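You operate a simulated robot arm through the tools that you are given. There is no shell and no other tool.

Carry out the task below with a simulated two-armed robot. There is one attempt and no reset: what you move stays moved.

## Task
Pick up the blue filter mat with one hand, pass it to the other hand and put it on the top of the small pallet.

Only the result counts: the job must be done as asked and must still hold three seconds after the hand-in. Knocking over, shifting, dropping, spilling or breaking anything else fails it.

## Robot
Two 7-joint arms with two-finger parallel grippers on one trunk, on a base that moves. Base frame: it is fixed to the floor where the robot stands at the start and does not move with it; the origin is under the middle of the robot, x ahead of it, y to its left, z up. Readings come in cm, rad, newtons and seconds.
The left shoulder is at the start at [7, 13.4, 107.6], the right one opposite. With the tool pointing down near the work surface each hand reaches from about 10 to 64 cm from the robot's upright axis, wherever it stands, measured 20 degrees to its own side. Places, roughly: blue filter mat [300, -25, 75]; top of the small pallet (50x19 cm) [272, -108, 78]. Payload 1.57 kg a hand.
Tool frame (each hand has its own): the origin (TCP) lies between the finger pads and is the grasp point; the fingertips stand 3 cm ahead of it; z points along the fingers, y is the line along which they close. Largest opening 8 cm; finger width 1.7, thickness 1.2; the body of the gripper, 4 by 8.2 cm, starts 8 cm behind the TCP.
Orientation is told as [roll, pitch, yaw] about the base's x, y, z axes, in that order, counted from this pose: with the fingers straight down and closing along the base's y, the tool's x points along the base's -x, its y along +y and its z along -z.

## Interface
- The arms move only by the tool step_arm. It takes "left_steps", "right_steps" or both (then of equal length, played together; a hand with none holds still); each is a list of rows, each an object of numbers (a shift or turn left out is 0, a gripper value left out holds the last): "dx", "dy", "dz": the shift along the tool's x, y, z in units of 50 mm (1.0 is 50 mm); "rx", "ry", "rz": the turn, a rotation vector about the tool's x, y, z in units of 6 degrees (1.0 is 6 degrees); "grip": the opening in per cent of the stroke, from 0 (shut) to 100 (fully open). In form: [{"dx": .., "dy": .., "dz": .., "rx": .., "ry": .., "rz": .., "grip": ..}, ...]. A call has 1 to 20 rows; each row shifts and turns the commanded pose from where the row before left it, along the tool's axes as they then stand. A call with a number of a shift or a turn outside -1 to 1 is refused whole. Rows are played at 5 a second. More than 5 cm and 0.15 rad between two rows, or a gripper value outside its range, and nothing of the call is played. A pose out of reach is approached as far as the arm can. The call stops where the force on the tool passes 40 N (or 10 N more than at its start, if that is more) or the arm is blocked; 0.2 s more then pass. The fingers move at their own pace (about 15.3 cm/s each) and stop on an object; they squeeze with about 29 N. The grip force told is the motor's: it shows also when the fingers shut on nothing. Time passes only in rows, and 0.2 s behind the last, so rows that do not move let the fingers close. The reply holds the time, the measured pose of the TCP, the force on the tool along the base axes, the opening and the grip force, in the units named above and with some noise, with the torque about the TCP (base axes, N m) and any sound that the robot's microphone picked up, and new pictures: "views" is both (left out), scene, wrist or none (wrist: the cameras of the hands that moved).
- Cameras (640 x 400 px; columns grow to the right, rows downward): "scene" is now at [12.65, 0.92, 130.52]; the picture's right is [0.09, -1.00, 0.00], its down [-0.64, -0.06, -0.76] and it looks along [0.76, 0.07, -0.65] (base axes); focal length 285 px, centre (320, 200). "left" rides on the left gripper at [7.2, 0.7, -12.2] in its tool frame; the picture's right is [-0.09, 1.00, 0.00], its down [-0.84, -0.08, -0.54] and it looks along [-0.54, -0.05, 0.84] (tool axes); focal length 238 px, centre (320, 200). "right" rides on the right gripper at [7.2, -0.7, -12.2] in its tool frame; the picture's right is [0.09, 1.00, 0.00], its down [-0.84, 0.08, -0.54] and it looks along [-0.54, 0.05, 0.84] (tool axes); focal length 238 px, centre (320, 200).
- raise_lower(by): slides the trunk up (or, below 0, down) by that many cm; the arms and the scene camera ride with it, the base frame stays. It gives what a move gives, with no picture.
- roll_base(legs): drives the robot by 1 to 6 legs, each [ahead, left, turn to the left] in cm, cm and rad, along the robot's own axes; the way and the turn of a leg run together, so that a leg with both is an arc; at most 150 cm and 3.142 rad a leg. The arms and the cameras ride along, it lands a little off, and it stops where it bumps. It gives what a move gives, and a new picture of the scene camera.
- turn_head(pan, tilt): turns the head with the scene camera to pan (to the left, within 1.501 rad either way) and tilt (down, from -0.506 to 1.204), counted from straight ahead of the robot. It gives what a move gives, and a new picture of the scene camera.
- probe_pixels(camera, pixels): for up to 12 pixels [column, row] of the newest picture of that camera ("zoom" is the newest enlarged one), the place [x, y, z] in the base frame of the surface seen there, good to about 0.2 cm, but the place of the scene camera against the robot may be out by one fixed shift of up to 1.8 cm in any direction. The clock stands still meanwhile.
- inspect(camera, box): a new picture of the part [left, top, right, bottom] of that camera's present view, enlarged. The clock stands still meanwhile.
- hand_in(): hands the job in; it is judged then, once.

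Unless the task says otherwise, let go and move clear before handing in.

The tools are called by a JSON object that holds its "fn" and its "kwargs". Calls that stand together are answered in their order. step_arm: Moves the arms, as the interface text tells. Its arguments: {"type":"object","properties":{"left_steps":{"type":"array","items":{"type":"object","properties":{"dx":{"type":"number"},"dy":{"type":"number"},"dz":{"type":"number"},"rx":{"type":"number"},"ry":{"type":"number"},"rz":{"type":"number"},"grip":{"type":"number"}}}},"right_steps":{"type":"array","items":{"type":"object","properties":{"dx":{"type":"number"},"dy":{"type":"number"},"dz":{"type":"number"},"rx":{"type":"number"},"ry":{"type":"number"},"rz":{"type":"number"},"grip":{"type":"number"}}}},"views":{"type":"string","enum":["both","scene","wrist","none"]}},"required":[]} The other tools are called the same way: raise_lower (by) moves the trunk up or down; roll_base (legs) drives the base; turn_head (pan, tilt) turns the head that bears the scene camera; probe_pixels (camera, pixels) gives the place of the surface under pixels of a picture; inspect (camera, box) takes an enlarged picture of a part of a camera's view; hand_in () hands the job in.

At the start:

```text
time_s: 0.0
left_tool_pos: [49.31, 17.81, 100.9]
left_tcp_rot: [0.002, 0.001, 0.001]
left_force: [-0.9, 0.0, 0.3]
left_moment: [-0.01, -0.02, 0.0]
left_opening: 8.03
left_finger_force: 0.1
right_tool_pos: [40.05, -20.53, 94.6]
right_tcp_rot: [-0.001, 0.001, -0.002]
right_force: [0.9, 0.1, -0.2]
right_moment: [0.01, -0.03, 0.04]
right_opening: 8.02
right_finger_force: 0.0
trunk travel left (down, up): [-65.0, 29.0]
robot x, y, heading: [-0.17, 0.09, -0.004]
head pan, tilt (commanded): [0.091, 0.703]
```

scene: 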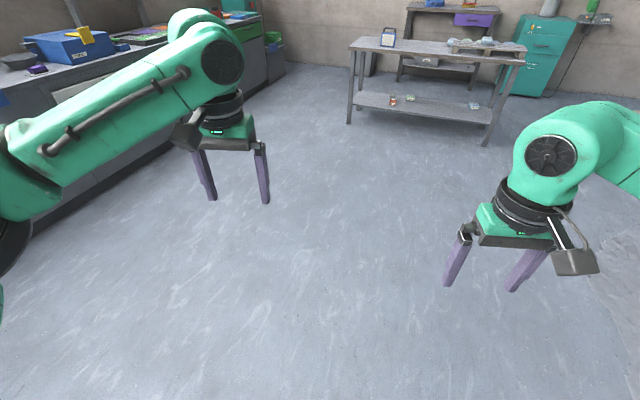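
right: 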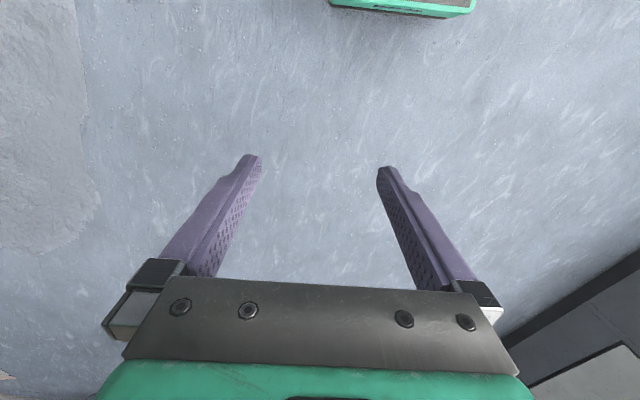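
left: 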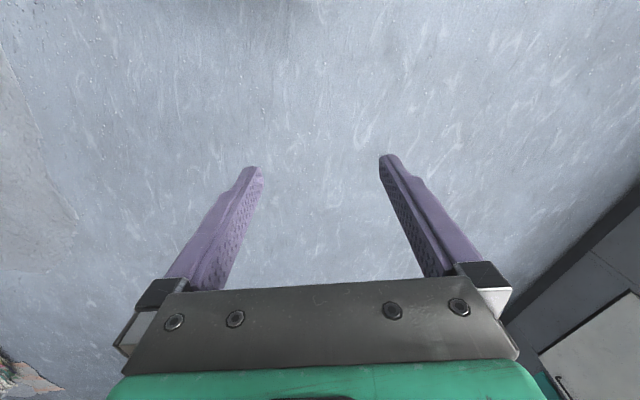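

The scene picture shows a table ahead around pixels (350-525, 35-140) with a small blue framed object near (388, 38) and a grey pallet-like thing near (485, 45). I'll zoom in on the table and tilt the head for a better look.

{"fn": "inspect", "kwargs": {"camera": "scene", "box": [335, 0, 545, 131]}}

{"fn": "probe_pixels", "kwargs": {"camera": "scene", "pixels": [[388, 38], [485, 43], [352, 44], [524, 52], [349, 122], [486, 144], [390, 103], [410, 98], [475, 105], [440, 44], [365, 38], [520, 60]]}}

```text
3.05 times, centred on (440, 66) of scene
```

zoom: 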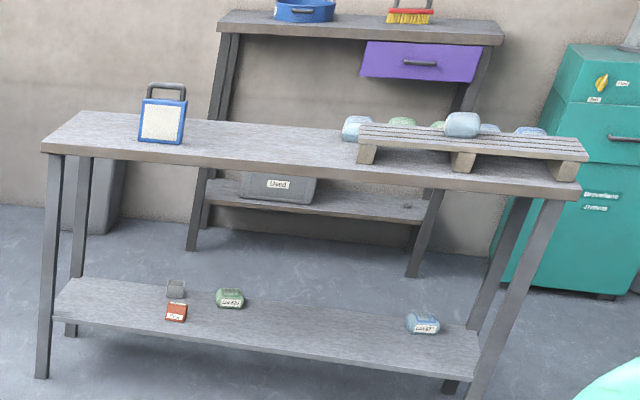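

```text
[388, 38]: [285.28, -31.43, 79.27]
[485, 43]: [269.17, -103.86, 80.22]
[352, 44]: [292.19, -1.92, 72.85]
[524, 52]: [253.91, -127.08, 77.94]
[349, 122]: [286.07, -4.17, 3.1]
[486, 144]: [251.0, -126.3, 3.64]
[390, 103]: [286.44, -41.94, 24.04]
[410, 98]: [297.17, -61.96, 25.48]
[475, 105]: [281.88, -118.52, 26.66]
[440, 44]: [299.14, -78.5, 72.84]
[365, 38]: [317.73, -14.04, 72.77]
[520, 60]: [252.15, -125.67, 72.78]
```

The zoom shows a blue-framed thing with a handle standing at about [285, -31, 79] and the slatted pallet with pale-blue items on and behind it; the table's front edge runs from [292, -2] to [252, -127], so it's turned about -0.31 rad. I'll drive closer and turn to face the table before deciding which item is the mat.

{"fn": "roll_base", "kwargs": {"legs": [[150, 0, 0], [20, 0, -0.31]]}}

```text
time_s: 8.6
left_tool_pos: [221.36, 2.01, 101.1]
left_tcp_rot: [0.0, 0.001, -0.287]
left_force: [0.7, -0.3, -0.2]
left_moment: [-0.03, 0.0, -0.01]
left_opening: 8.0
left_finger_force: 0.0
right_tool_pos: [201.63, -32.21, 94.77]
right_tcp_rot: [-0.001, 0.0, -0.288]
right_force: [-0.1, 0.7, 0.5]
right_moment: [-0.01, -0.03, -0.03]
right_opening: 8.0
right_finger_force: 0.0
trunk travel left (down, up): [-65.0, 29.0]
robot x, y, heading: [169.38, -1.19, -0.284]
head pan, tilt (commanded): [0.091, 0.703]
```

scene: 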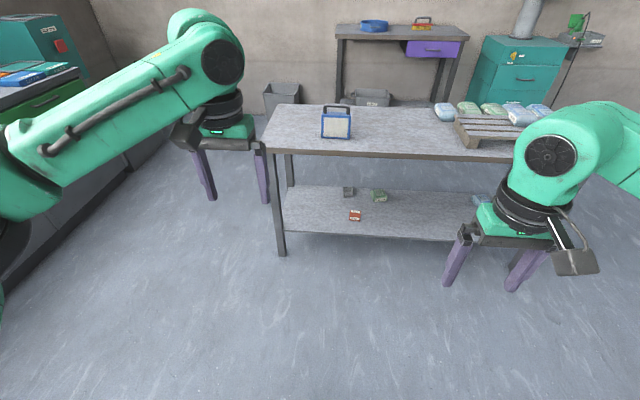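

{"fn": "turn_head", "kwargs": {"pan": -0.1, "tilt": 0.5}}

```text
time_s: 9.3
left_tool_pos: [221.36, 1.95, 101.13]
left_tcp_rot: [0.0, -0.001, -0.287]
left_force: [-0.1, -0.1, -0.9]
left_moment: [0.01, -0.01, -0.04]
left_opening: 8.0
left_finger_force: 0.1
right_tool_pos: [201.6, -32.06, 94.7]
right_tcp_rot: [0.0, 0.0, -0.288]
right_force: [-0.6, 0.1, -0.3]
right_moment: [0.03, -0.02, -0.01]
right_opening: 8.01
right_finger_force: 0.2
trunk travel left (down, up): [-65.0, 29.0]
robot x, y, heading: [169.15, -0.88, -0.284]
head pan, tilt (commanded): [-0.099, 0.499]
```

scene: 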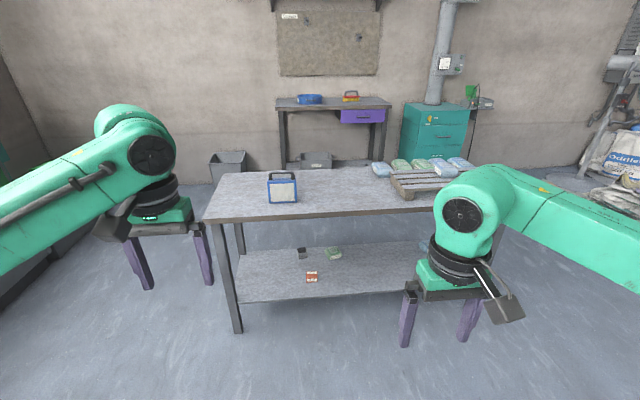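

{"fn": "inspect", "kwargs": {"camera": "scene", "box": [240, 150, 360, 225]}}

{"fn": "inspect", "kwargs": {"camera": "scene", "box": [360, 140, 504, 230]}}

```text
5.33 times, centred on (300, 188) of scene
```

zoom: 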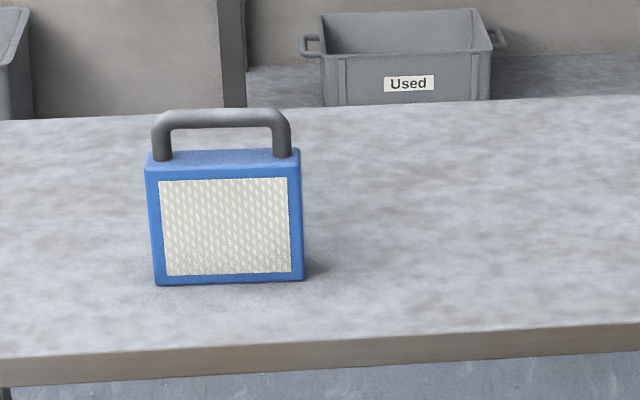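

```text
4.44 times, centred on (432, 185) of scene
```

zoom: 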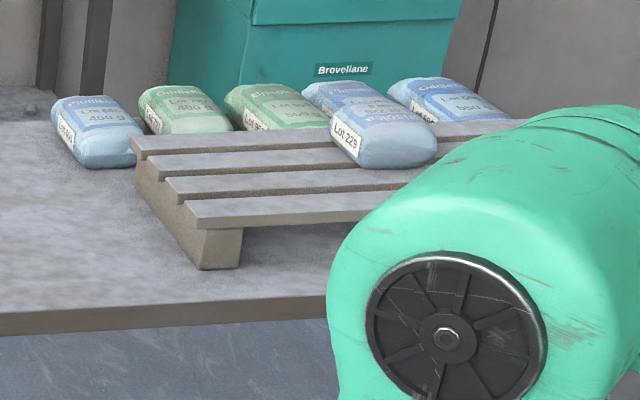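

The upright item at zoom (225, 220) is a blue frame with a pleated mat and a grey handle; the pallet already has a bag "Lot 229" on it. I'll probe these and raise the trunk to see whether anything flat lies behind the frame.

{"fn": "probe_pixels", "kwargs": {"camera": "scene", "pixels": [[270, 203], [297, 203], [282, 190], [282, 179], [282, 172], [272, 176], [293, 176], [300, 190], [282, 168], [217, 218], [222, 174], [410, 190]]}}

{"fn": "raise_lower", "kwargs": {"by": 29}}

{"fn": "turn_head", "kwargs": {"pan": 0.0, "tilt": 0.7}}

```text
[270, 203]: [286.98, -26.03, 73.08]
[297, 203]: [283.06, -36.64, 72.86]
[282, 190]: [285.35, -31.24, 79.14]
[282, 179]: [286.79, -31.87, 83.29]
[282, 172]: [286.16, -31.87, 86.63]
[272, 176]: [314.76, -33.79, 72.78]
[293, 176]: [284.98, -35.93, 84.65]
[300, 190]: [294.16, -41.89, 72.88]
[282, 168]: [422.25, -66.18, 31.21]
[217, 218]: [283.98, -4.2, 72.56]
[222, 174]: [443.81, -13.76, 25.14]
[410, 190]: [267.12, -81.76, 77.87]
```

```text
time_s: 12.3
left_tool_pos: [221.29, 2.08, 130.06]
left_tcp_rot: [-0.001, 0.0, -0.288]
left_force: [0.1, -0.1, -0.5]
left_moment: [0.01, -0.01, 0.0]
left_opening: 8.0
left_finger_force: 0.1
right_tool_pos: [201.61, -32.18, 123.7]
right_tcp_rot: [0.002, 0.0, -0.29]
right_force: [-0.6, 0.2, 0.3]
right_moment: [0.01, -0.02, 0.03]
right_opening: 7.98
right_finger_force: 0.1
trunk travel left (down, up): [-94.0, 0.0]
robot x, y, heading: [169.37, -0.54, -0.289]
head pan, tilt (commanded): [-0.099, 0.499]
```

```text
time_s: 13.0
left_tool_pos: [221.27, 2.18, 129.99]
left_tcp_rot: [-0.002, 0.001, -0.285]
left_force: [-1.1, -0.2, 0.3]
left_moment: [0.01, 0.01, 0.03]
left_opening: 7.99
left_finger_force: 0.0
right_tool_pos: [201.6, -32.05, 123.86]
right_tcp_rot: [0.0, -0.001, -0.288]
right_force: [0.2, -0.9, -0.3]
right_moment: [-0.03, -0.01, -0.02]
right_opening: 7.99
right_finger_force: 0.1
trunk travel left (down, up): [-94.0, 0.0]
robot x, y, heading: [169.29, -0.97, -0.285]
head pan, tilt (commanded): [0.0, 0.7]
```

scene: 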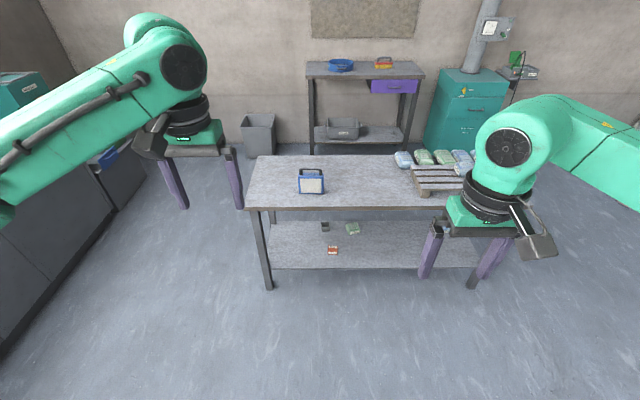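

{"fn": "inspect", "kwargs": {"camera": "scene", "box": [240, 145, 400, 245]}}

{"fn": "turn_head", "kwargs": {"pan": 0.0, "tilt": 0.7}}

```text
4.00 times, centred on (320, 195) of scene
```

zoom: 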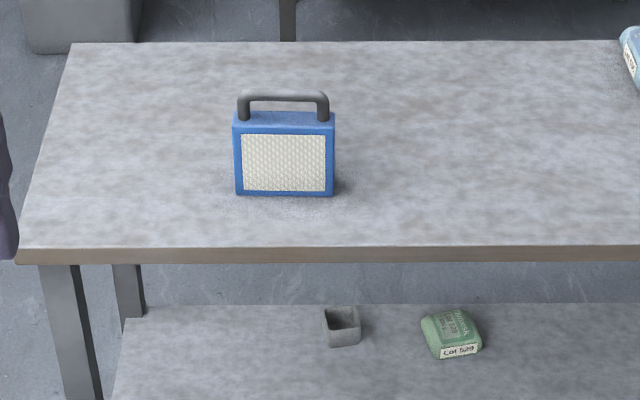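

```text
time_s: 13.6
left_tool_pos: [221.3, 1.93, 130.01]
left_tcp_rot: [0.002, 0.0, -0.286]
left_force: [-0.6, -0.1, 0.2]
left_moment: [0.02, 0.0, 0.0]
left_opening: 7.98
left_finger_force: 0.1
right_tool_pos: [201.69, -32.19, 123.78]
right_tcp_rot: [0.0, 0.001, -0.289]
right_force: [0.0, 0.4, -0.5]
right_moment: [-0.02, 0.04, -0.02]
right_opening: 8.01
right_finger_force: 0.0
trunk travel left (down, up): [-94.0, 0.0]
robot x, y, heading: [169.21, -1.07, -0.29]
head pan, tilt (commanded): [0.0, 0.7]
```

scene: 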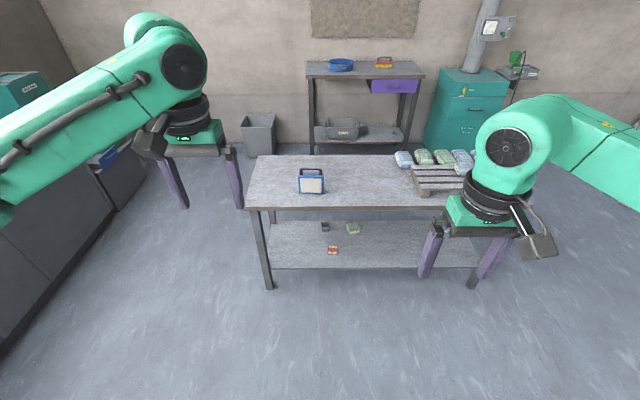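

Nothing flat is visible behind the frame in the zoom at (285, 150), so the blue frame with the pleated panel (about [286, -31], body 73–83 cm, handle to about 87) must be the filter mat. With the trunk up and both hands above 120 cm, I'll drive nearer and look down.

{"fn": "roll_base", "kwargs": {"legs": [[45, 0, 0]]}}

{"fn": "turn_head", "kwargs": {"pan": 0.0, "tilt": 1.0}}

```text
time_s: 16.3
left_tool_pos: [264.81, -10.21, 130.0]
left_tcp_rot: [0.0, -0.002, -0.279]
left_force: [0.5, -0.1, 0.0]
left_moment: [0.02, 0.03, 0.0]
left_opening: 7.99
left_finger_force: 0.0
right_tool_pos: [245.44, -44.68, 123.79]
right_tcp_rot: [0.0, -0.002, -0.285]
right_force: [-0.5, 0.0, -0.2]
right_moment: [-0.01, 0.01, -0.01]
right_opening: 7.99
right_finger_force: 0.0
trunk travel left (down, up): [-94.0, 0.0]
robot x, y, heading: [212.75, -13.99, -0.28]
head pan, tilt (commanded): [0.0, 0.7]
```

scene: 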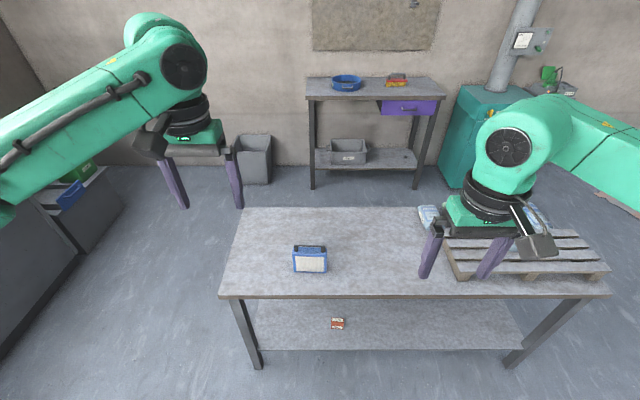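

```text
time_s: 17.1
left_tool_pos: [265.03, -10.41, 129.95]
left_tcp_rot: [0.0, -0.001, -0.279]
left_force: [0.0, 0.0, -0.6]
left_moment: [0.0, 0.01, -0.04]
left_opening: 8.03
left_finger_force: 0.1
right_tool_pos: [245.65, -44.56, 123.72]
right_tcp_rot: [-0.001, 0.001, -0.283]
right_force: [0.3, -0.4, 0.0]
right_moment: [0.0, 0.01, 0.03]
right_opening: 8.0
right_finger_force: 0.0
trunk travel left (down, up): [-94.0, 0.0]
robot x, y, heading: [212.92, -13.8, -0.28]
head pan, tilt (commanded): [0.0, 1.0]
```

scene: 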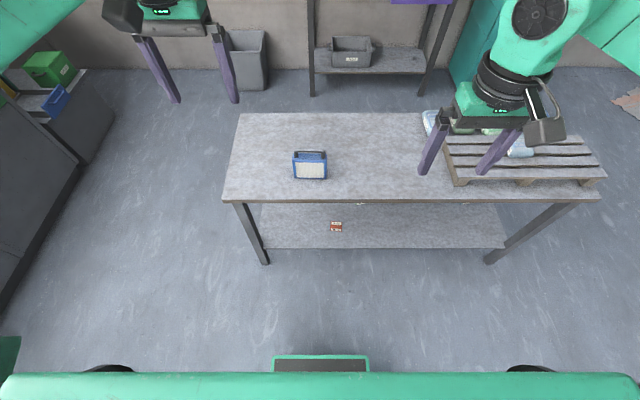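

The head-down picture shows the robot's own base front at row ~360 and the table's front edge at row ~200. I'll probe the base front, table edges, frame and pallet to plan clearances.

{"fn": "probe_pixels", "kwargs": {"camera": "scene", "pixels": [[320, 357], [320, 366], [110, 368], [530, 370], [320, 376], [230, 200], [590, 197], [268, 263], [490, 262], [320, 248], [300, 180], [326, 178]]}}

{"fn": "inspect", "kwargs": {"camera": "scene", "box": [270, 135, 350, 185]}}

{"fn": "inspect", "kwargs": {"camera": "scene", "box": [410, 80, 618, 210]}}

```text
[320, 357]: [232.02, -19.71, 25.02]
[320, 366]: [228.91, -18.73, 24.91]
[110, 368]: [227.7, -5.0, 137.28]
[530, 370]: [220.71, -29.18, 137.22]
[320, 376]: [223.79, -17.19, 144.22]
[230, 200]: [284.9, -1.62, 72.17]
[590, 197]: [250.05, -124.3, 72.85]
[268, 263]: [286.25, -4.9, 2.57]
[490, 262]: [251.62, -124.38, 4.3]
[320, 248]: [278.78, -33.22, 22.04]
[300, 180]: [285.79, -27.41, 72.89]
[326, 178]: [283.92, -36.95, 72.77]
```

```text
8.00 times, centred on (310, 160) of scene
```

zoom: 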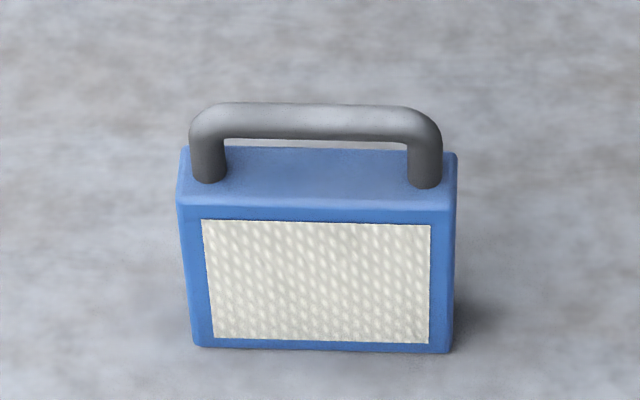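

```text
3.08 times, centred on (514, 145) of scene
```

zoom: 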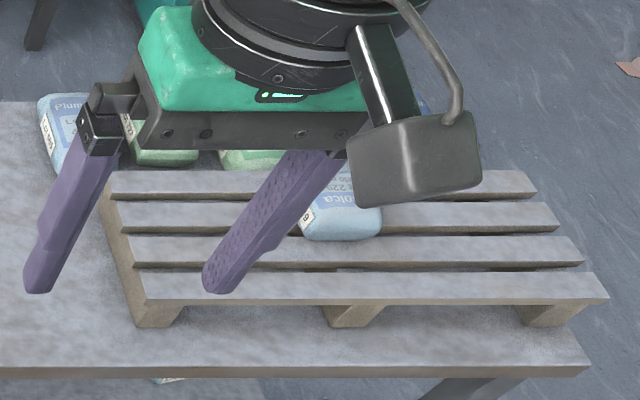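

The pallet's four slats are clear except the pale-blue "Lot 229" bag near zoom (345, 205). I'll probe the pallet outline and slat gaps.

{"fn": "probe_pixels", "kwargs": {"camera": "zoom", "pixels": [[142, 292], [604, 290], [118, 180], [530, 186], [450, 285], [450, 253], [450, 220], [500, 186], [375, 225], [305, 232], [340, 245], [180, 255]]}}

{"fn": "inspect", "kwargs": {"camera": "scene", "box": [270, 135, 350, 185]}}

```text
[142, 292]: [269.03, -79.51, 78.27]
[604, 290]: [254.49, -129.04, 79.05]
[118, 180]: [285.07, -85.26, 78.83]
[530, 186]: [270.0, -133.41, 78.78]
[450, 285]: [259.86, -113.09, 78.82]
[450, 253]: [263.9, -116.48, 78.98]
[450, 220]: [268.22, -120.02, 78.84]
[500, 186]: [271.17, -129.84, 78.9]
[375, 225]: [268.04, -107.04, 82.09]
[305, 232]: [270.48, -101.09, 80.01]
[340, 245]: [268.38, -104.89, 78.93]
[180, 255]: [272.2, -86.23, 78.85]
```

```text
8.00 times, centred on (310, 160) of scene
```

zoom: 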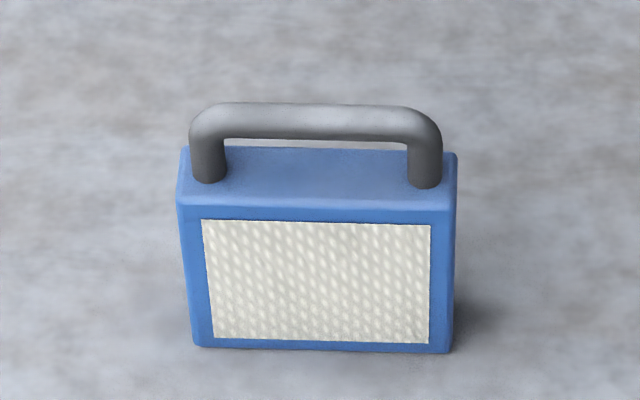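

{"fn": "probe_pixels", "kwargs": {"camera": "zoom", "pixels": [[185, 202], [450, 205], [190, 155], [450, 160], [230, 115], [400, 115], [310, 108], [310, 130], [320, 280], [205, 345], [440, 350], [315, 195]]}}

```text
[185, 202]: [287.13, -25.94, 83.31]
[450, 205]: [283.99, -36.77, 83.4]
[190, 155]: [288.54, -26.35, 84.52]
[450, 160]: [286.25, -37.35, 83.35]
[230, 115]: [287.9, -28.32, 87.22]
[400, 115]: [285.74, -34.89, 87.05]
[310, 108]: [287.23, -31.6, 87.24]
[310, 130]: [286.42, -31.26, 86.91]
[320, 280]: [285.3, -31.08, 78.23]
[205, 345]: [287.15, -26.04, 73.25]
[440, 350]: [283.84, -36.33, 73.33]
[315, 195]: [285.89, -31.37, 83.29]
```

The frame measures about 11 cm wide, 2.5–3 cm thick and 10.4 cm tall (top at z≈83.4) with a handle bar to z≈87.2, and the base front is about 20 cm ahead of the axis, leaving some 46 cm to the table edge. I'll drive 32 cm ahead and 5 cm right so the mat is slightly left of the robot's middle.

{"fn": "roll_base", "kwargs": {"legs": [[32, -5, 0]]}}

```text
time_s: 19.3
left_tool_pos: [294.17, -23.6, 130.13]
left_tcp_rot: [-0.002, -0.003, -0.278]
left_force: [-0.6, -0.5, -0.2]
left_moment: [0.03, -0.02, -0.04]
left_opening: 8.02
left_finger_force: 0.0
right_tool_pos: [274.78, -58.03, 123.94]
right_tcp_rot: [-0.001, -0.003, -0.28]
right_force: [0.1, 0.1, 0.1]
right_moment: [0.02, 0.0, -0.03]
right_opening: 8.02
right_finger_force: 0.0
trunk travel left (down, up): [-94.0, 0.0]
robot x, y, heading: [241.8, -27.81, -0.281]
head pan, tilt (commanded): [0.0, 1.0]
```

scene: 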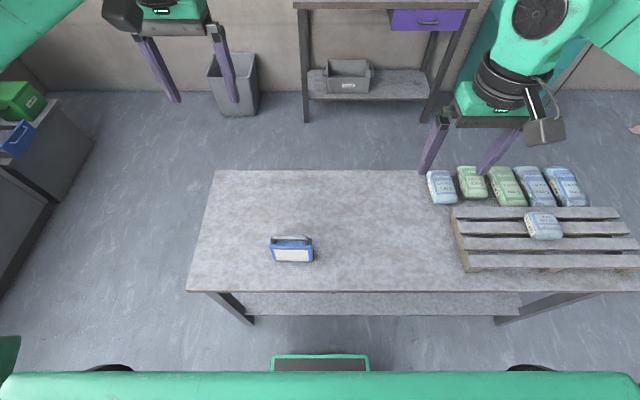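

Now the pallet at right is fully visible with bag at (542, 225), five bags behind it on the table, and the mat at (292, 250), about 44 cm ahead and 8.7 cm left of the robot. I'll yaw both hands 90° (cameras outward) so the fingers close along the mat's thickness.

{"fn": "step_arm", "kwargs": {"left_steps": [{"rz": 1, "grip": 100}, {"rz": 1}, {"rz": 1}, {"rz": 1}, {"rz": 1}, {"rz": 1}, {"rz": 1}, {"rz": 1}, {"rz": 1}, {"rz": 1}, {"rz": 1}, {"rz": 1}, {"rz": 1}, {"rz": 1}, {"rz": 1}], "right_steps": [{"rz": -1, "grip": 100}, {"rz": -1}, {"rz": -1}, {"rz": -1}, {"rz": -1}, {"rz": -1}, {"rz": -1}, {"rz": -1}, {"rz": -1}, {"rz": -1}, {"rz": -1}, {"rz": -1}, {"rz": -1}, {"rz": -1}, {"rz": -1}]}}

```text
time_s: 22.5
left_tool_pos: [294.5, -23.76, 129.91]
left_tcp_rot: [0.001, 0.001, -1.849]
left_force: [-0.3, 0.7, -0.7]
left_moment: [0.01, -0.01, 0.01]
left_opening: 7.99
left_finger_force: 0.2
right_tool_pos: [270.29, -53.62, 124.06]
right_tcp_rot: [-0.109, 0.043, 0.583]
right_force: [-0.8, -0.3, -0.4]
right_moment: [-0.02, -0.04, -0.02]
right_opening: 8.0
right_finger_force: 0.1
right hand out of reach, approached as far as the arm can: row 6, 7, 8, 9, 10, 11, 12, 13, 14, 15
trunk travel left (down, up): [-94.0, 0.0]
robot x, y, heading: [242.1, -27.58, -0.278]
head pan, tilt (commanded): [0.0, 1.0]
```

scene: 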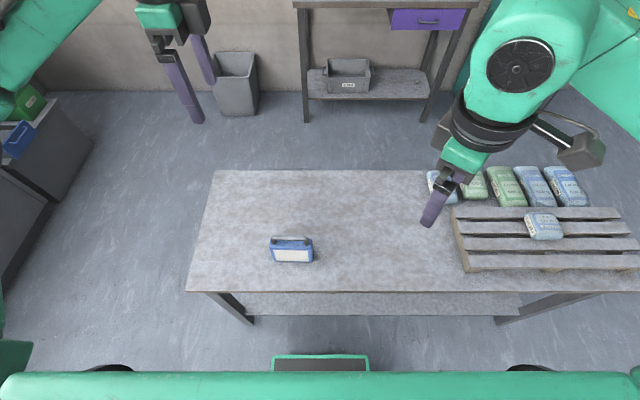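
right: 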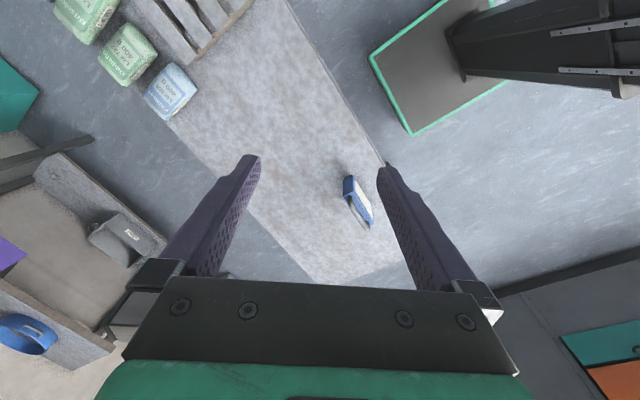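
left: 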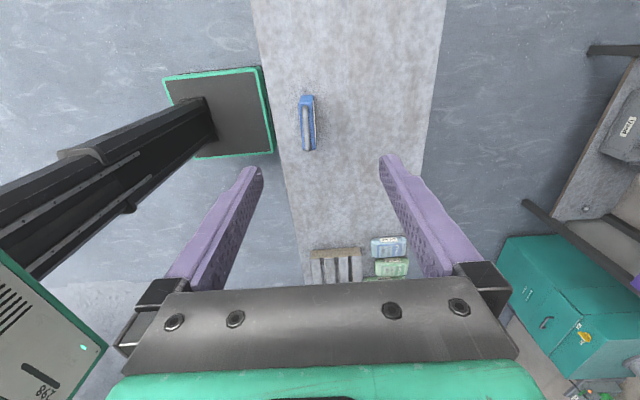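

The left hand reached the 90° yaw, but the right stopped at yaw 0.58 (about 50° turned). I'll shift the right hand 10 cm along its commanded -y to see which pose it holds and whether it can finish the turn from farther out.

{"fn": "step_arm", "kwargs": {"right_steps": [{"dy": -1}, {"dy": -1}, {}], "views": "none"}}

```text
time_s: 23.3
left_tool_pos: [294.58, -23.58, 129.96]
left_tcp_rot: [0.002, -0.001, -1.845]
left_force: [0.4, -0.3, -0.4]
left_moment: [0.01, 0.0, 0.0]
left_opening: 7.99
left_finger_force: 0.1
right_tool_pos: [270.43, -53.73, 124.13]
right_tcp_rot: [-0.107, 0.042, 0.583]
right_force: [-0.7, -0.1, -0.2]
right_moment: [-0.01, -0.01, -0.02]
right_opening: 7.99
right_finger_force: 0.0
right hand out of reach, approached as far as the arm can: row 1, 2
trunk travel left (down, up): [-94.0, 0.0]
robot x, y, heading: [242.24, -27.53, -0.28]
head pan, tilt (commanded): [0.0, 1.0]
```

No movement, so the right arm is stuck at a joint limit in that direction. I'll turn it back the other way and check how the reading follows.

{"fn": "step_arm", "kwargs": {"right_steps": [{"rz": 1}, {"rz": 1}, {"rz": 1}, {"rz": 1}, {"rz": 1}], "views": "none"}}

```text
time_s: 24.5
left_tool_pos: [294.45, -23.74, 129.97]
left_tcp_rot: [-0.001, 0.0, -1.845]
left_force: [0.1, -0.1, -0.1]
left_moment: [0.01, 0.03, -0.03]
left_opening: 8.0
left_finger_force: 0.1
right_tool_pos: [270.21, -53.58, 124.03]
right_tcp_rot: [-0.11, -0.018, 0.069]
right_force: [0.5, 0.5, -0.4]
right_moment: [0.01, -0.01, 0.0]
right_opening: 8.0
right_finger_force: 0.1
trunk travel left (down, up): [-94.0, 0.0]
robot x, y, heading: [242.26, -27.62, -0.276]
head pan, tilt (commanded): [0.0, 1.0]
```

The right wrist follows freely when turned back (yaw 0.069 now), so it hit a joint limit in its tucked-in pose. I'll level it, move it out to the mirror image of the left hand's spot, and try the turn again from there.

{"fn": "step_arm", "kwargs": {"right_steps": [{"rx": -1, "rz": 1}, {"rz": 1}, {"rz": 1}, {"rz": 0.3}, {"dx": -1, "dz": -0.4}, {"dx": -1, "dz": -0.4}, {"dx": -1, "dz": -0.4}, {"dy": -0.3}], "views": "none"}}

{"fn": "step_arm", "kwargs": {"right_steps": [{"rz": -1}, {"rz": -1}, {"rz": -1}, {"rz": -1}, {"rz": -1}, {"rz": -1}, {"rz": -1}, {"rz": -1}, {"rz": -1}, {"rz": -1}, {"rz": -1}, {"rz": -1}, {"rz": -1}, {"rz": -1}, {"rz": -1}], "views": "none"}}

```text
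refused: row 5 steps farther than a row can; nothing moved
```

```text
time_s: 27.7
left_tool_pos: [294.43, -23.72, 129.97]
left_tcp_rot: [0.0, 0.001, -1.846]
left_force: [-0.3, -0.7, -1.6]
left_moment: [0.02, 0.01, -0.01]
left_opening: 7.99
left_finger_force: 0.1
right_tool_pos: [268.61, -46.25, 122.18]
right_tcp_rot: [-0.155, 0.089, 0.938]
right_force: [-0.4, -1.0, -0.2]
right_moment: [0.02, 0.03, -0.02]
right_opening: 7.98
right_finger_force: 0.1
right hand out of reach, approached as far as the arm can: row 6, 7, 8, 9, 10, 11, 12, 13, 14, 15
trunk travel left (down, up): [-94.0, 0.0]
robot x, y, heading: [242.63, -27.34, -0.278]
head pan, tilt (commanded): [0.0, 1.0]
```

The second call drifted the wrist further (yaw 0.938), as the first was refused for step size. I'll undo this turn, level the hand and move it forward and out in smaller steps.

{"fn": "step_arm", "kwargs": {"right_steps": [{"rx": -0.75, "rz": 0.6}, {"rx": -0.75}, {"ry": -0.85}, {"rz": 1}, {"rz": 1}, {"rz": 1}, {"rz": 1}, {"rz": 1}, {"rz": 1}, {"rz": 1}, {"rz": 1}, {"rz": 1}, {"rz": 1}, {"rz": 1}, {"dx": -0.7, "dy": -0.3, "dz": -0.3}, {"dx": -0.7, "dy": -0.3, "dz": -0.3}, {"dx": -0.7, "dy": -0.3, "dz": -0.3}, {"dx": -0.7, "dy": -0.3, "dz": -0.3}, {"dx": -0.8, "dy": -0.3, "dz": -0.3}], "views": "scene"}}

```text
time_s: 31.7
left_tool_pos: [294.5, -23.79, 129.78]
left_tcp_rot: [0.001, 0.0, -1.846]
left_force: [-0.2, 0.7, 0.2]
left_moment: [-0.02, -0.01, -0.01]
left_opening: 7.99
left_finger_force: 0.1
right_tool_pos: [283.62, -58.04, 130.0]
right_tcp_rot: [0.003, -0.005, -0.275]
right_force: [0.2, -0.7, 0.6]
right_moment: [0.0, 0.02, -0.01]
right_opening: 8.01
right_finger_force: 0.1
right hand out of reach, approached as far as the arm can: row 3
trunk travel left (down, up): [-94.0, 0.0]
robot x, y, heading: [242.14, -27.08, -0.274]
head pan, tilt (commanded): [0.0, 1.0]
```

scene: 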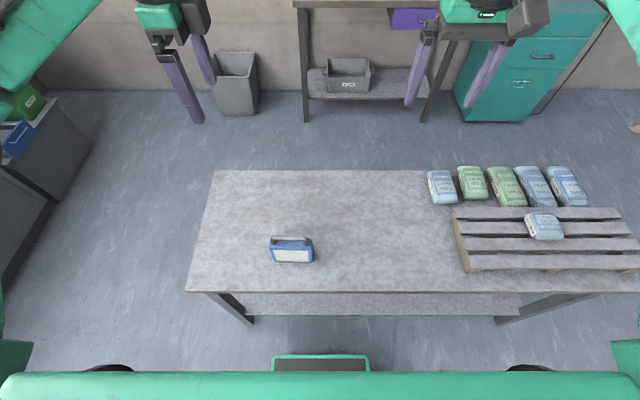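

The right hand is now level, mirroring the left at (283.6, -58.0, 130). I'll try the yaw again from here.

{"fn": "step_arm", "kwargs": {"right_steps": [{"rz": -1}, {"rz": -1}, {"rz": -1}, {"rz": -1}, {"rz": -1}, {"rz": -1}, {"rz": -1}, {"rz": -1}, {"rz": -1}, {"rz": -1}, {"rz": -1}, {"rz": -1}, {"rz": -1}, {"rz": -1}, {"rz": -1}], "views": "scene"}}

```text
time_s: 34.9
left_tool_pos: [294.35, -23.72, 129.88]
left_tcp_rot: [-0.001, -0.002, -1.845]
left_force: [-0.1, -0.1, -0.4]
left_moment: [0.01, 0.01, 0.0]
left_opening: 8.0
left_finger_force: 0.0
right_tool_pos: [264.43, -37.57, 128.88]
right_tcp_rot: [-0.007, -0.003, 1.295]
right_force: [0.8, 0.2, -0.2]
right_moment: [-0.06, 0.0, 0.01]
right_opening: 8.0
right_finger_force: 0.1
right hand out of reach, approached as far as the arm can: row 5, 6, 7, 8, 9, 10, 11, 12, 13, 14, 15
trunk travel left (down, up): [-94.0, 0.0]
robot x, y, heading: [242.31, -27.23, -0.278]
head pan, tilt (commanded): [0.0, 1.0]
```

scene: 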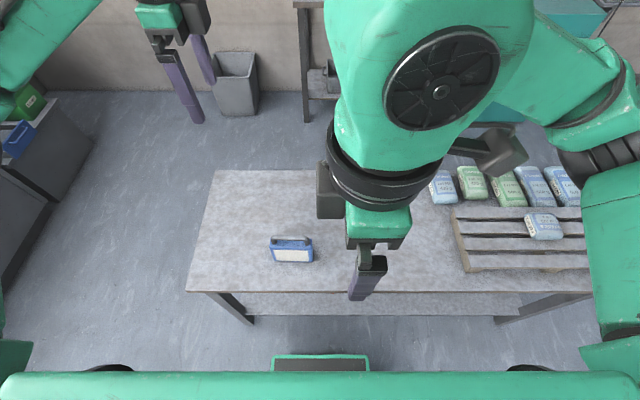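

The right hand now has the full 90° yaw but sits closer in, at about 24 cm ahead, before the table edge. I'll lower it by the arm and then push it forward to see how far it can reach in this orientation.

{"fn": "step_arm", "kwargs": {"right_steps": [{"dz": 0.9}, {"dz": 0.9}, {"dz": 0.9}, {"dz": 0.9}, {"dz": 0.9}, {"dy": -0.8}, {"dy": -0.8}, {"dy": -0.8}, {"dy": -0.8}], "views": "none"}}

```text
time_s: 36.9
left_tool_pos: [294.42, -23.68, 129.87]
left_tcp_rot: [0.0, -0.002, -1.846]
left_force: [-0.1, 0.3, -0.5]
left_moment: [0.01, 0.01, 0.03]
left_opening: 8.02
left_finger_force: 0.0
right_tool_pos: [265.01, -35.06, 110.52]
right_tcp_rot: [-0.006, -0.005, 1.296]
right_force: [0.3, -0.1, 0.1]
right_moment: [-0.01, 0.0, 0.0]
right_opening: 8.02
right_finger_force: 0.2
right hand out of reach, approached as far as the arm can: row 1, 2, 3, 6, 7, 8, 9
trunk travel left (down, up): [-94.0, 0.0]
robot x, y, heading: [242.22, -27.2, -0.277]
head pan, tilt (commanded): [0.0, 1.0]
```

The right arm cannot reach forward in that orientation, so I'll change the plan: the left hand picks the mat, then turns it so its thickness lies sideways, and the right hand takes it in its natural yaw. First I return the right hand to its natural yaw and park it out to the right.

{"fn": "step_arm", "kwargs": {"right_steps": [{"rz": 1}, {"rz": 1}, {"rz": 1}, {"rz": 1}, {"rz": 1}, {"rz": 1}, {"rz": 1}, {"rz": 1}, {"rz": 1}, {"rz": 1}, {"rz": 1}, {"rz": 1}, {"rz": 1}, {"rz": 1}, {"rz": 1}], "views": "none"}}

```text
time_s: 40.1
left_tool_pos: [294.43, -23.71, 129.92]
left_tcp_rot: [0.0, -0.001, -1.848]
left_force: [0.2, 1.1, 0.4]
left_moment: [0.03, -0.03, 0.0]
left_opening: 7.99
left_finger_force: 0.0
right_tool_pos: [265.03, -35.14, 110.65]
right_tcp_rot: [0.006, -0.004, -0.278]
right_force: [0.6, -0.4, -0.7]
right_moment: [-0.01, -0.05, 0.02]
right_opening: 8.02
right_finger_force: 0.0
trunk travel left (down, up): [-94.0, 0.0]
robot x, y, heading: [242.15, -27.28, -0.281]
head pan, tilt (commanded): [0.0, 1.0]
```

The right hand is back at natural yaw at (265, -35, 110.7). I'll park it farther right and up.

{"fn": "step_arm", "kwargs": {"right_steps": [{"dx": -0.25, "dy": -0.9, "dz": -0.3}, {"dx": -0.25, "dy": -0.9, "dz": -0.3}, {"dx": -0.25, "dy": -0.9, "dz": -0.3}, {"dx": -0.25, "dy": -0.9, "dz": -0.3}, {"dx": -0.25, "dy": -0.9, "dz": -0.3}], "views": "none"}}

{"fn": "probe_pixels", "kwargs": {"camera": "left", "pixels": [[300, 100], [304, 148], [313, 98], [317, 148], [308, 120]]}}

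{"fn": "inspect", "kwargs": {"camera": "left", "box": [260, 85, 356, 145]}}

```text
time_s: 41.3
left_tool_pos: [294.28, -23.77, 130.07]
left_tcp_rot: [0.001, 0.002, -1.848]
left_force: [-0.6, -0.6, 0.4]
left_moment: [-0.01, 0.01, -0.03]
left_opening: 7.98
left_finger_force: 0.0
right_tool_pos: [264.43, -58.62, 118.12]
right_tcp_rot: [0.005, -0.007, -0.276]
right_force: [-0.3, -0.9, 0.7]
right_moment: [0.04, -0.03, 0.0]
right_opening: 8.0
right_finger_force: 0.0
trunk travel left (down, up): [-94.0, 0.0]
robot x, y, heading: [242.58, -27.35, -0.275]
head pan, tilt (commanded): [0.0, 1.0]
```

```text
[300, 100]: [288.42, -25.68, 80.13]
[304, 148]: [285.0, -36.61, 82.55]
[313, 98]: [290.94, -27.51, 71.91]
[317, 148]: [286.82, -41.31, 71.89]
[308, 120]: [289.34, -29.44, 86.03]
```

```text
6.67 times, centred on (308, 115) of left
```

zoom: 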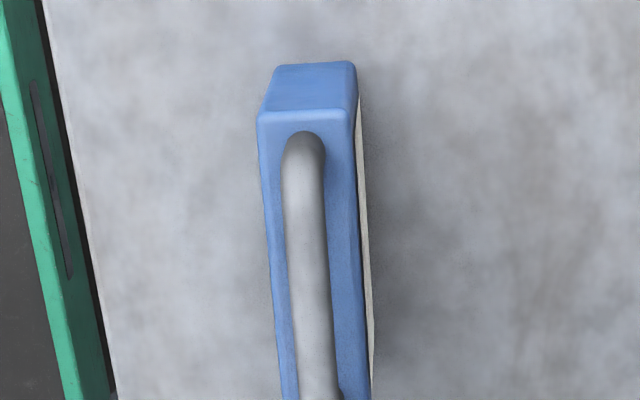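

The left wrist zoom shows the mat's top end-on: body edges at zoom x≈262 to 355, handle in the middle. I'll probe those edges with the more accurate wrist camera.

{"fn": "probe_pixels", "kwargs": {"camera": "zoom", "pixels": [[264, 122], [350, 118], [270, 280], [358, 280], [305, 145], [305, 250], [315, 380], [275, 75], [350, 72], [308, 90], [282, 390], [100, 200]]}}

```text
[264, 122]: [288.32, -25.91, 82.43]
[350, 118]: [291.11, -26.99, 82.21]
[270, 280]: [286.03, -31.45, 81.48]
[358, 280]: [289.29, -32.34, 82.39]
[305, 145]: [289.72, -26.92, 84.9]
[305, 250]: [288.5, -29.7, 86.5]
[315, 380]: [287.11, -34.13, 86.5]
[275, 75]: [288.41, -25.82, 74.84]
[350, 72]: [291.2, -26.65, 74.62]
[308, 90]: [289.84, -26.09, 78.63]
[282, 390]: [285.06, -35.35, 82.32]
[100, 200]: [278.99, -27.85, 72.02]
```

Wrist probes give the mat's centre at about [288.0, -31.7], body z 72–82.4, thickness 3.0 cm, handle top 86.5, yaw about -0.31; the scene camera reads about 1.2 cm short in x and 0.9 high in z. I'll lower the trunk 22 cm and then tilt the left hand 45° so its fingers point down to the right.

{"fn": "raise_lower", "kwargs": {"by": -22}}

{"fn": "step_arm", "kwargs": {"left_steps": [{"rz": 0.3, "grip": 100}, {"ry": -1}, {"ry": -1}, {"ry": -1}, {"ry": -1}, {"ry": -1}, {"ry": -1}, {"ry": -1}, {"ry": -0.5}]}}

```text
time_s: 43.6
left_tool_pos: [294.45, -23.72, 107.91]
left_tcp_rot: [0.0, 0.0, -1.848]
left_force: [0.1, -0.9, 0.1]
left_moment: [-0.03, -0.02, -0.01]
left_opening: 8.0
left_finger_force: 0.1
right_tool_pos: [264.49, -58.31, 96.11]
right_tcp_rot: [0.006, -0.006, -0.275]
right_force: [0.3, 0.9, 0.1]
right_moment: [-0.01, 0.01, 0.0]
right_opening: 8.01
right_finger_force: 0.1
trunk travel left (down, up): [-72.0, 22.0]
robot x, y, heading: [242.3, -27.66, -0.277]
head pan, tilt (commanded): [0.0, 1.0]
```

```text
time_s: 45.6
left_tool_pos: [294.4, -23.69, 107.93]
left_tcp_rot: [0.0, -0.787, -1.878]
left_force: [-0.6, 1.4, 0.3]
left_moment: [-0.01, 0.0, 0.01]
left_opening: 8.01
left_finger_force: 0.0
right_tool_pos: [264.68, -58.35, 96.12]
right_tcp_rot: [0.004, -0.004, -0.275]
right_force: [0.4, 0.0, -0.2]
right_moment: [-0.02, 0.02, -0.01]
right_opening: 8.0
right_finger_force: 0.0
trunk travel left (down, up): [-72.0, 22.0]
robot x, y, heading: [242.49, -27.92, -0.276]
head pan, tilt (commanded): [0.0, 1.0]
```

scene: 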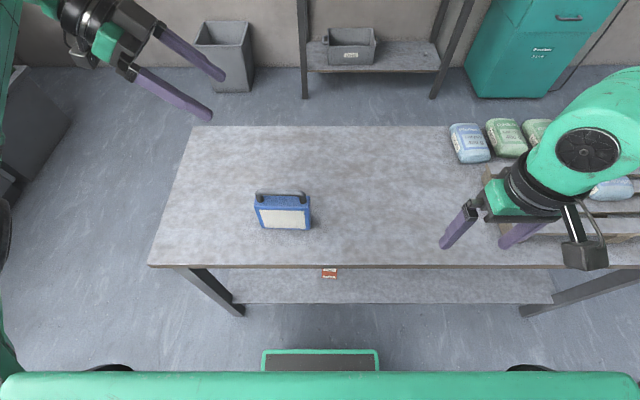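
left: 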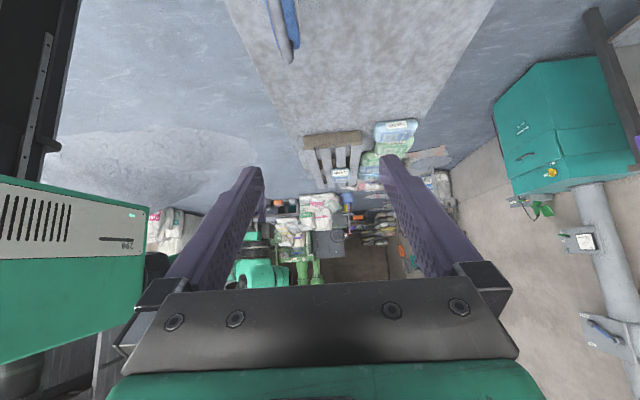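

The left hand is tilted 45° cleanly (pitch -0.787, yaw -1.878). I'll move it down to a pre-grasp point 12 cm back along its fingers from the mat's upper left corner.

{"fn": "step_arm", "kwargs": {"left_steps": [{"dx": 0.604, "dy": -0.148, "dz": 0.52}, {"dx": 0.604, "dy": -0.148, "dz": 0.52}, {"dx": 0.604, "dy": -0.148, "dz": 0.52}, {"dx": 0.604, "dy": -0.148, "dz": 0.52}, {"dx": 0.604, "dy": -0.148, "dz": 0.52}, {}]}}

```text
time_s: 47.0
left_tool_pos: [291.21, -21.17, 87.91]
left_tcp_rot: [0.001, -0.786, -1.876]
left_force: [-0.4, -0.1, -0.2]
left_moment: [-0.01, 0.01, 0.0]
left_opening: 8.0
left_finger_force: 0.0
right_tool_pos: [264.63, -58.43, 96.06]
right_tcp_rot: [0.005, -0.005, -0.277]
right_force: [0.3, 0.6, -0.1]
right_moment: [0.02, -0.03, -0.01]
right_opening: 8.0
right_finger_force: 0.1
trunk travel left (down, up): [-72.0, 22.0]
robot x, y, heading: [242.52, -27.7, -0.276]
head pan, tilt (commanded): [0.0, 1.0]
```

scene: 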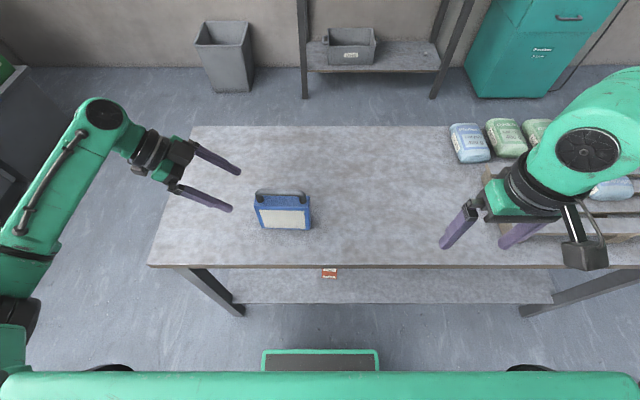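
left: 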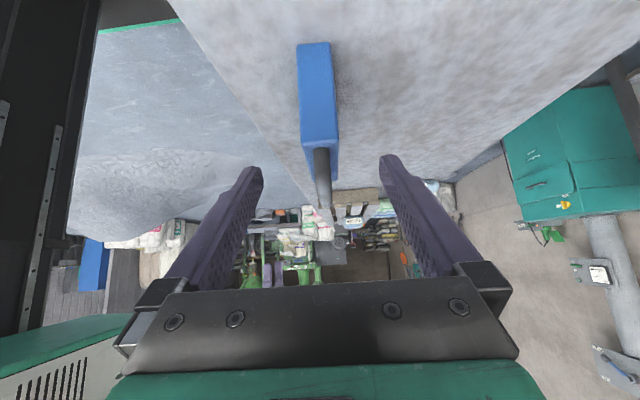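

The wrist view shows the mat's end (px 297–337, rows 42–180) centred between the fingertips (255 and 388). I'll probe its edges to check the alignment before sliding in.

{"fn": "probe_pixels", "kwargs": {"camera": "left", "pixels": [[304, 120], [336, 118], [300, 60], [330, 60], [320, 90], [320, 165], [310, 140], [335, 140]]}}

```text
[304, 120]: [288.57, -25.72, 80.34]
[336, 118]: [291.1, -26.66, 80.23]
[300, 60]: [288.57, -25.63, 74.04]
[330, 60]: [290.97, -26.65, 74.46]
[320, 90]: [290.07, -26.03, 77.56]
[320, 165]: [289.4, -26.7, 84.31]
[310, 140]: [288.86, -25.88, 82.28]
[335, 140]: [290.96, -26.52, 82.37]
```

The hand is within 0.2 cm of the mat's mid-plane. I'll slide 11.7 cm along the fingers so the pads straddle the upper left part of the mat.

{"fn": "step_arm", "kwargs": {"left_steps": [{"dz": 0.585, "dy": 0.03}, {"dz": 0.585}, {"dz": 0.585}, {"dz": 0.585}, {}]}}

```text
time_s: 48.2
left_tool_pos: [288.89, -29.03, 79.86]
left_tcp_rot: [0.002, -0.785, -1.878]
left_force: [0.3, 0.1, -0.1]
left_moment: [0.01, 0.0, 0.04]
left_opening: 7.99
left_finger_force: 0.1
right_tool_pos: [264.57, -58.17, 96.29]
right_tcp_rot: [0.005, -0.007, -0.276]
right_force: [0.4, -0.4, 0.3]
right_moment: [-0.01, -0.02, 0.03]
right_opening: 7.99
right_finger_force: 0.1
trunk travel left (down, up): [-72.0, 22.0]
robot x, y, heading: [241.86, -27.19, -0.275]
head pan, tilt (commanded): [0.0, 1.0]
```

scene: 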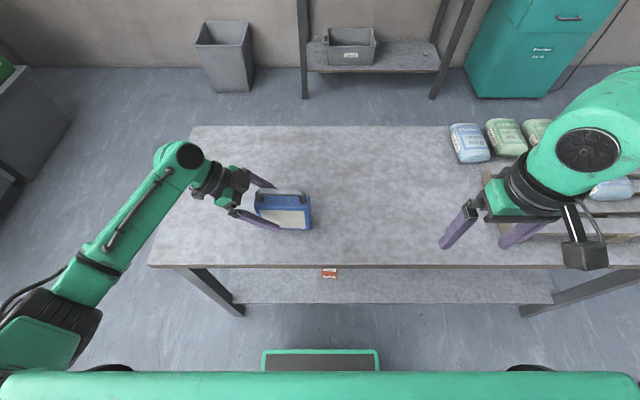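
left: 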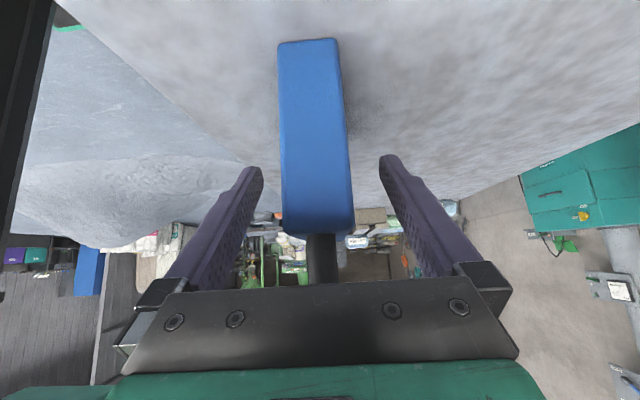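

The mat's end (px 280–355) sits centred between the fingers, no contact force. I'll close the left gripper.

{"fn": "step_arm", "kwargs": {"left_steps": [{"grip": 0}, {}, {}, {}], "views": "wrist"}}

```text
time_s: 49.2
left_tool_pos: [288.79, -29.07, 79.89]
left_tcp_rot: [0.002, -0.785, -1.878]
left_force: [-0.3, -0.8, 0.1]
left_moment: [-0.11, 0.04, -0.01]
left_opening: 3.38
left_finger_force: 29.3
right_tool_pos: [264.59, -58.32, 96.13]
right_tcp_rot: [0.005, -0.006, -0.276]
right_force: [0.1, 0.5, -0.2]
right_moment: [0.02, 0.0, 0.01]
right_opening: 8.01
right_finger_force: 0.2
trunk travel left (down, up): [-72.0, 22.0]
robot x, y, heading: [241.82, -27.12, -0.28]
head pan, tilt (commanded): [0.0, 1.0]
```

left: 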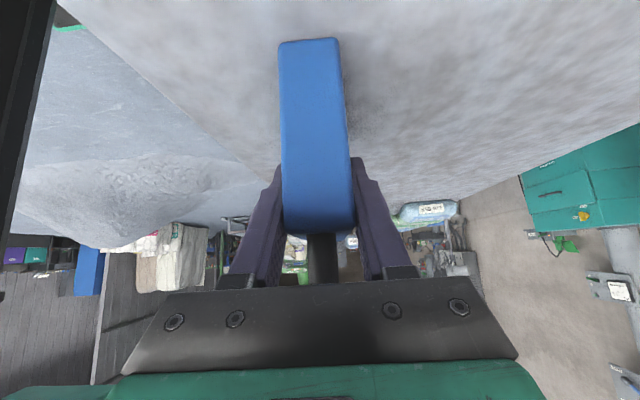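

The fingers hold the mat at 3.38 cm with 29 N. I'll lift 4 cm and check the load and whether it hangs true.

{"fn": "step_arm", "kwargs": {"left_steps": [{"dx": -0.28, "dz": -0.28}, {"dx": -0.28, "dz": -0.28}, {}, {}]}}

```text
time_s: 50.2
left_tool_pos: [289.04, -29.0, 83.81]
left_tcp_rot: [0.002, -0.787, -1.878]
left_force: [0.1, -0.1, -0.9]
left_moment: [0.03, 0.04, 0.03]
left_opening: 3.37
left_finger_force: 29.2
right_tool_pos: [264.6, -58.32, 96.17]
right_tcp_rot: [0.005, -0.005, -0.276]
right_force: [0.4, 0.2, -0.2]
right_moment: [-0.01, 0.02, 0.04]
right_opening: 8.01
right_finger_force: 0.0
trunk travel left (down, up): [-72.0, 22.0]
robot x, y, heading: [242.24, -27.47, -0.277]
head pan, tilt (commanded): [0.0, 1.0]
```

scene: 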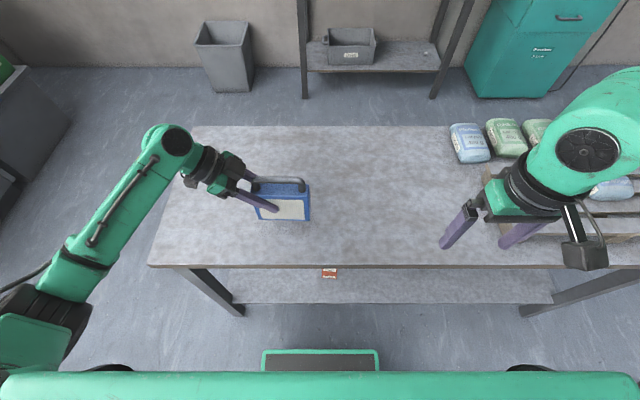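
left: 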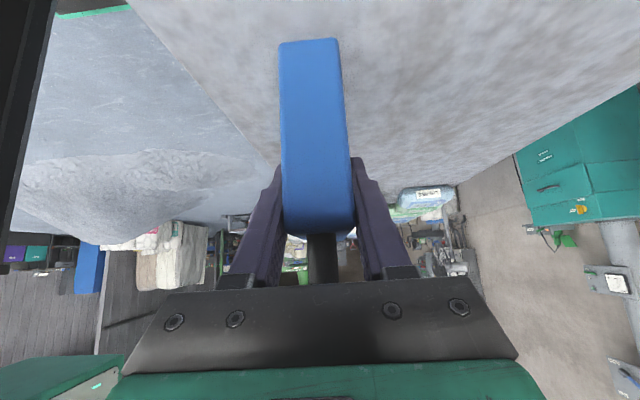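

The mat came up cleanly (load under 1 N). I'll raise it about 18 cm while moving it a bit toward the middle.

{"fn": "step_arm", "kwargs": {"left_steps": [{"dx": -0.68, "dz": -0.34}, {"dx": -0.68, "dz": -0.34}, {"dx": -0.68, "dz": -0.34}, {"dx": -0.68, "dz": -0.34}, {"dx": -0.68, "dz": -0.34}], "views": "none"}}

```text
time_s: 51.4
left_tool_pos: [287.0, -34.62, 101.94]
left_tcp_rot: [-0.001, -0.785, -1.878]
left_force: [-0.6, 0.1, -1.5]
left_moment: [0.06, 0.01, -0.04]
left_opening: 3.37
left_finger_force: 29.5
right_tool_pos: [264.57, -58.36, 96.15]
right_tcp_rot: [0.006, -0.006, -0.275]
right_force: [-1.2, 0.0, 0.5]
right_moment: [0.01, -0.02, 0.02]
right_opening: 8.0
right_finger_force: 0.1
trunk travel left (down, up): [-72.0, 22.0]
robot x, y, heading: [242.54, -27.03, -0.281]
head pan, tilt (commanded): [0.0, 1.0]
```

The left hand is at (287, -34.6, 102) with the mat held at 3.37 cm. I'll now turn it 90° about the vertical so the mat's thickness lies sideways.

{"fn": "step_arm", "kwargs": {"left_steps": [{"rx": -0.707, "rz": -0.707}, {"rx": -0.707, "rz": -0.707}, {"rx": -0.707, "rz": -0.707}, {"rx": -0.707, "rz": -0.707}, {"rx": -0.707, "rz": -0.707}, {"rx": -0.707, "rz": -0.707}, {"rx": -0.707, "rz": -0.707}, {"rx": -0.707, "rz": -0.707}, {"rx": -0.707, "rz": -0.707}, {"rx": -0.707, "rz": -0.707}, {"rx": -0.707, "rz": -0.707}, {"rx": -0.707, "rz": -0.707}, {"rx": -0.707, "rz": -0.707}, {"rx": -0.707, "rz": -0.707}, {"rx": -0.707, "rz": -0.707}]}}

```text
time_s: 54.6
left_tool_pos: [287.13, -34.81, 101.87]
left_tcp_rot: [0.0, -0.787, -0.305]
left_force: [-0.7, -0.1, -0.1]
left_moment: [0.01, 0.02, -0.01]
left_opening: 0.0
left_finger_force: 21.3
right_tool_pos: [264.49, -58.41, 96.06]
right_tcp_rot: [0.006, -0.008, -0.275]
right_force: [-0.7, 0.0, -0.1]
right_moment: [-0.03, -0.01, -0.02]
right_opening: 7.99
right_finger_force: 0.1
trunk travel left (down, up): [-72.0, 22.0]
robot x, y, heading: [242.09, -27.33, -0.278]
head pan, tilt (commanded): [0.0, 1.0]
```

scene: 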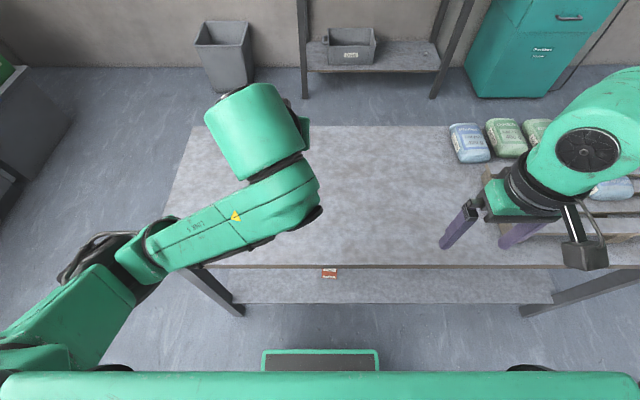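
left: 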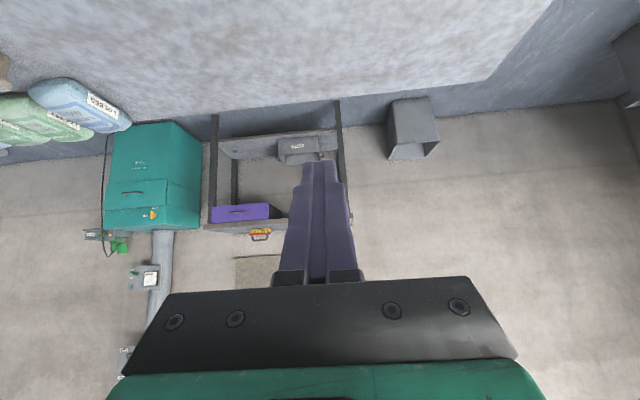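

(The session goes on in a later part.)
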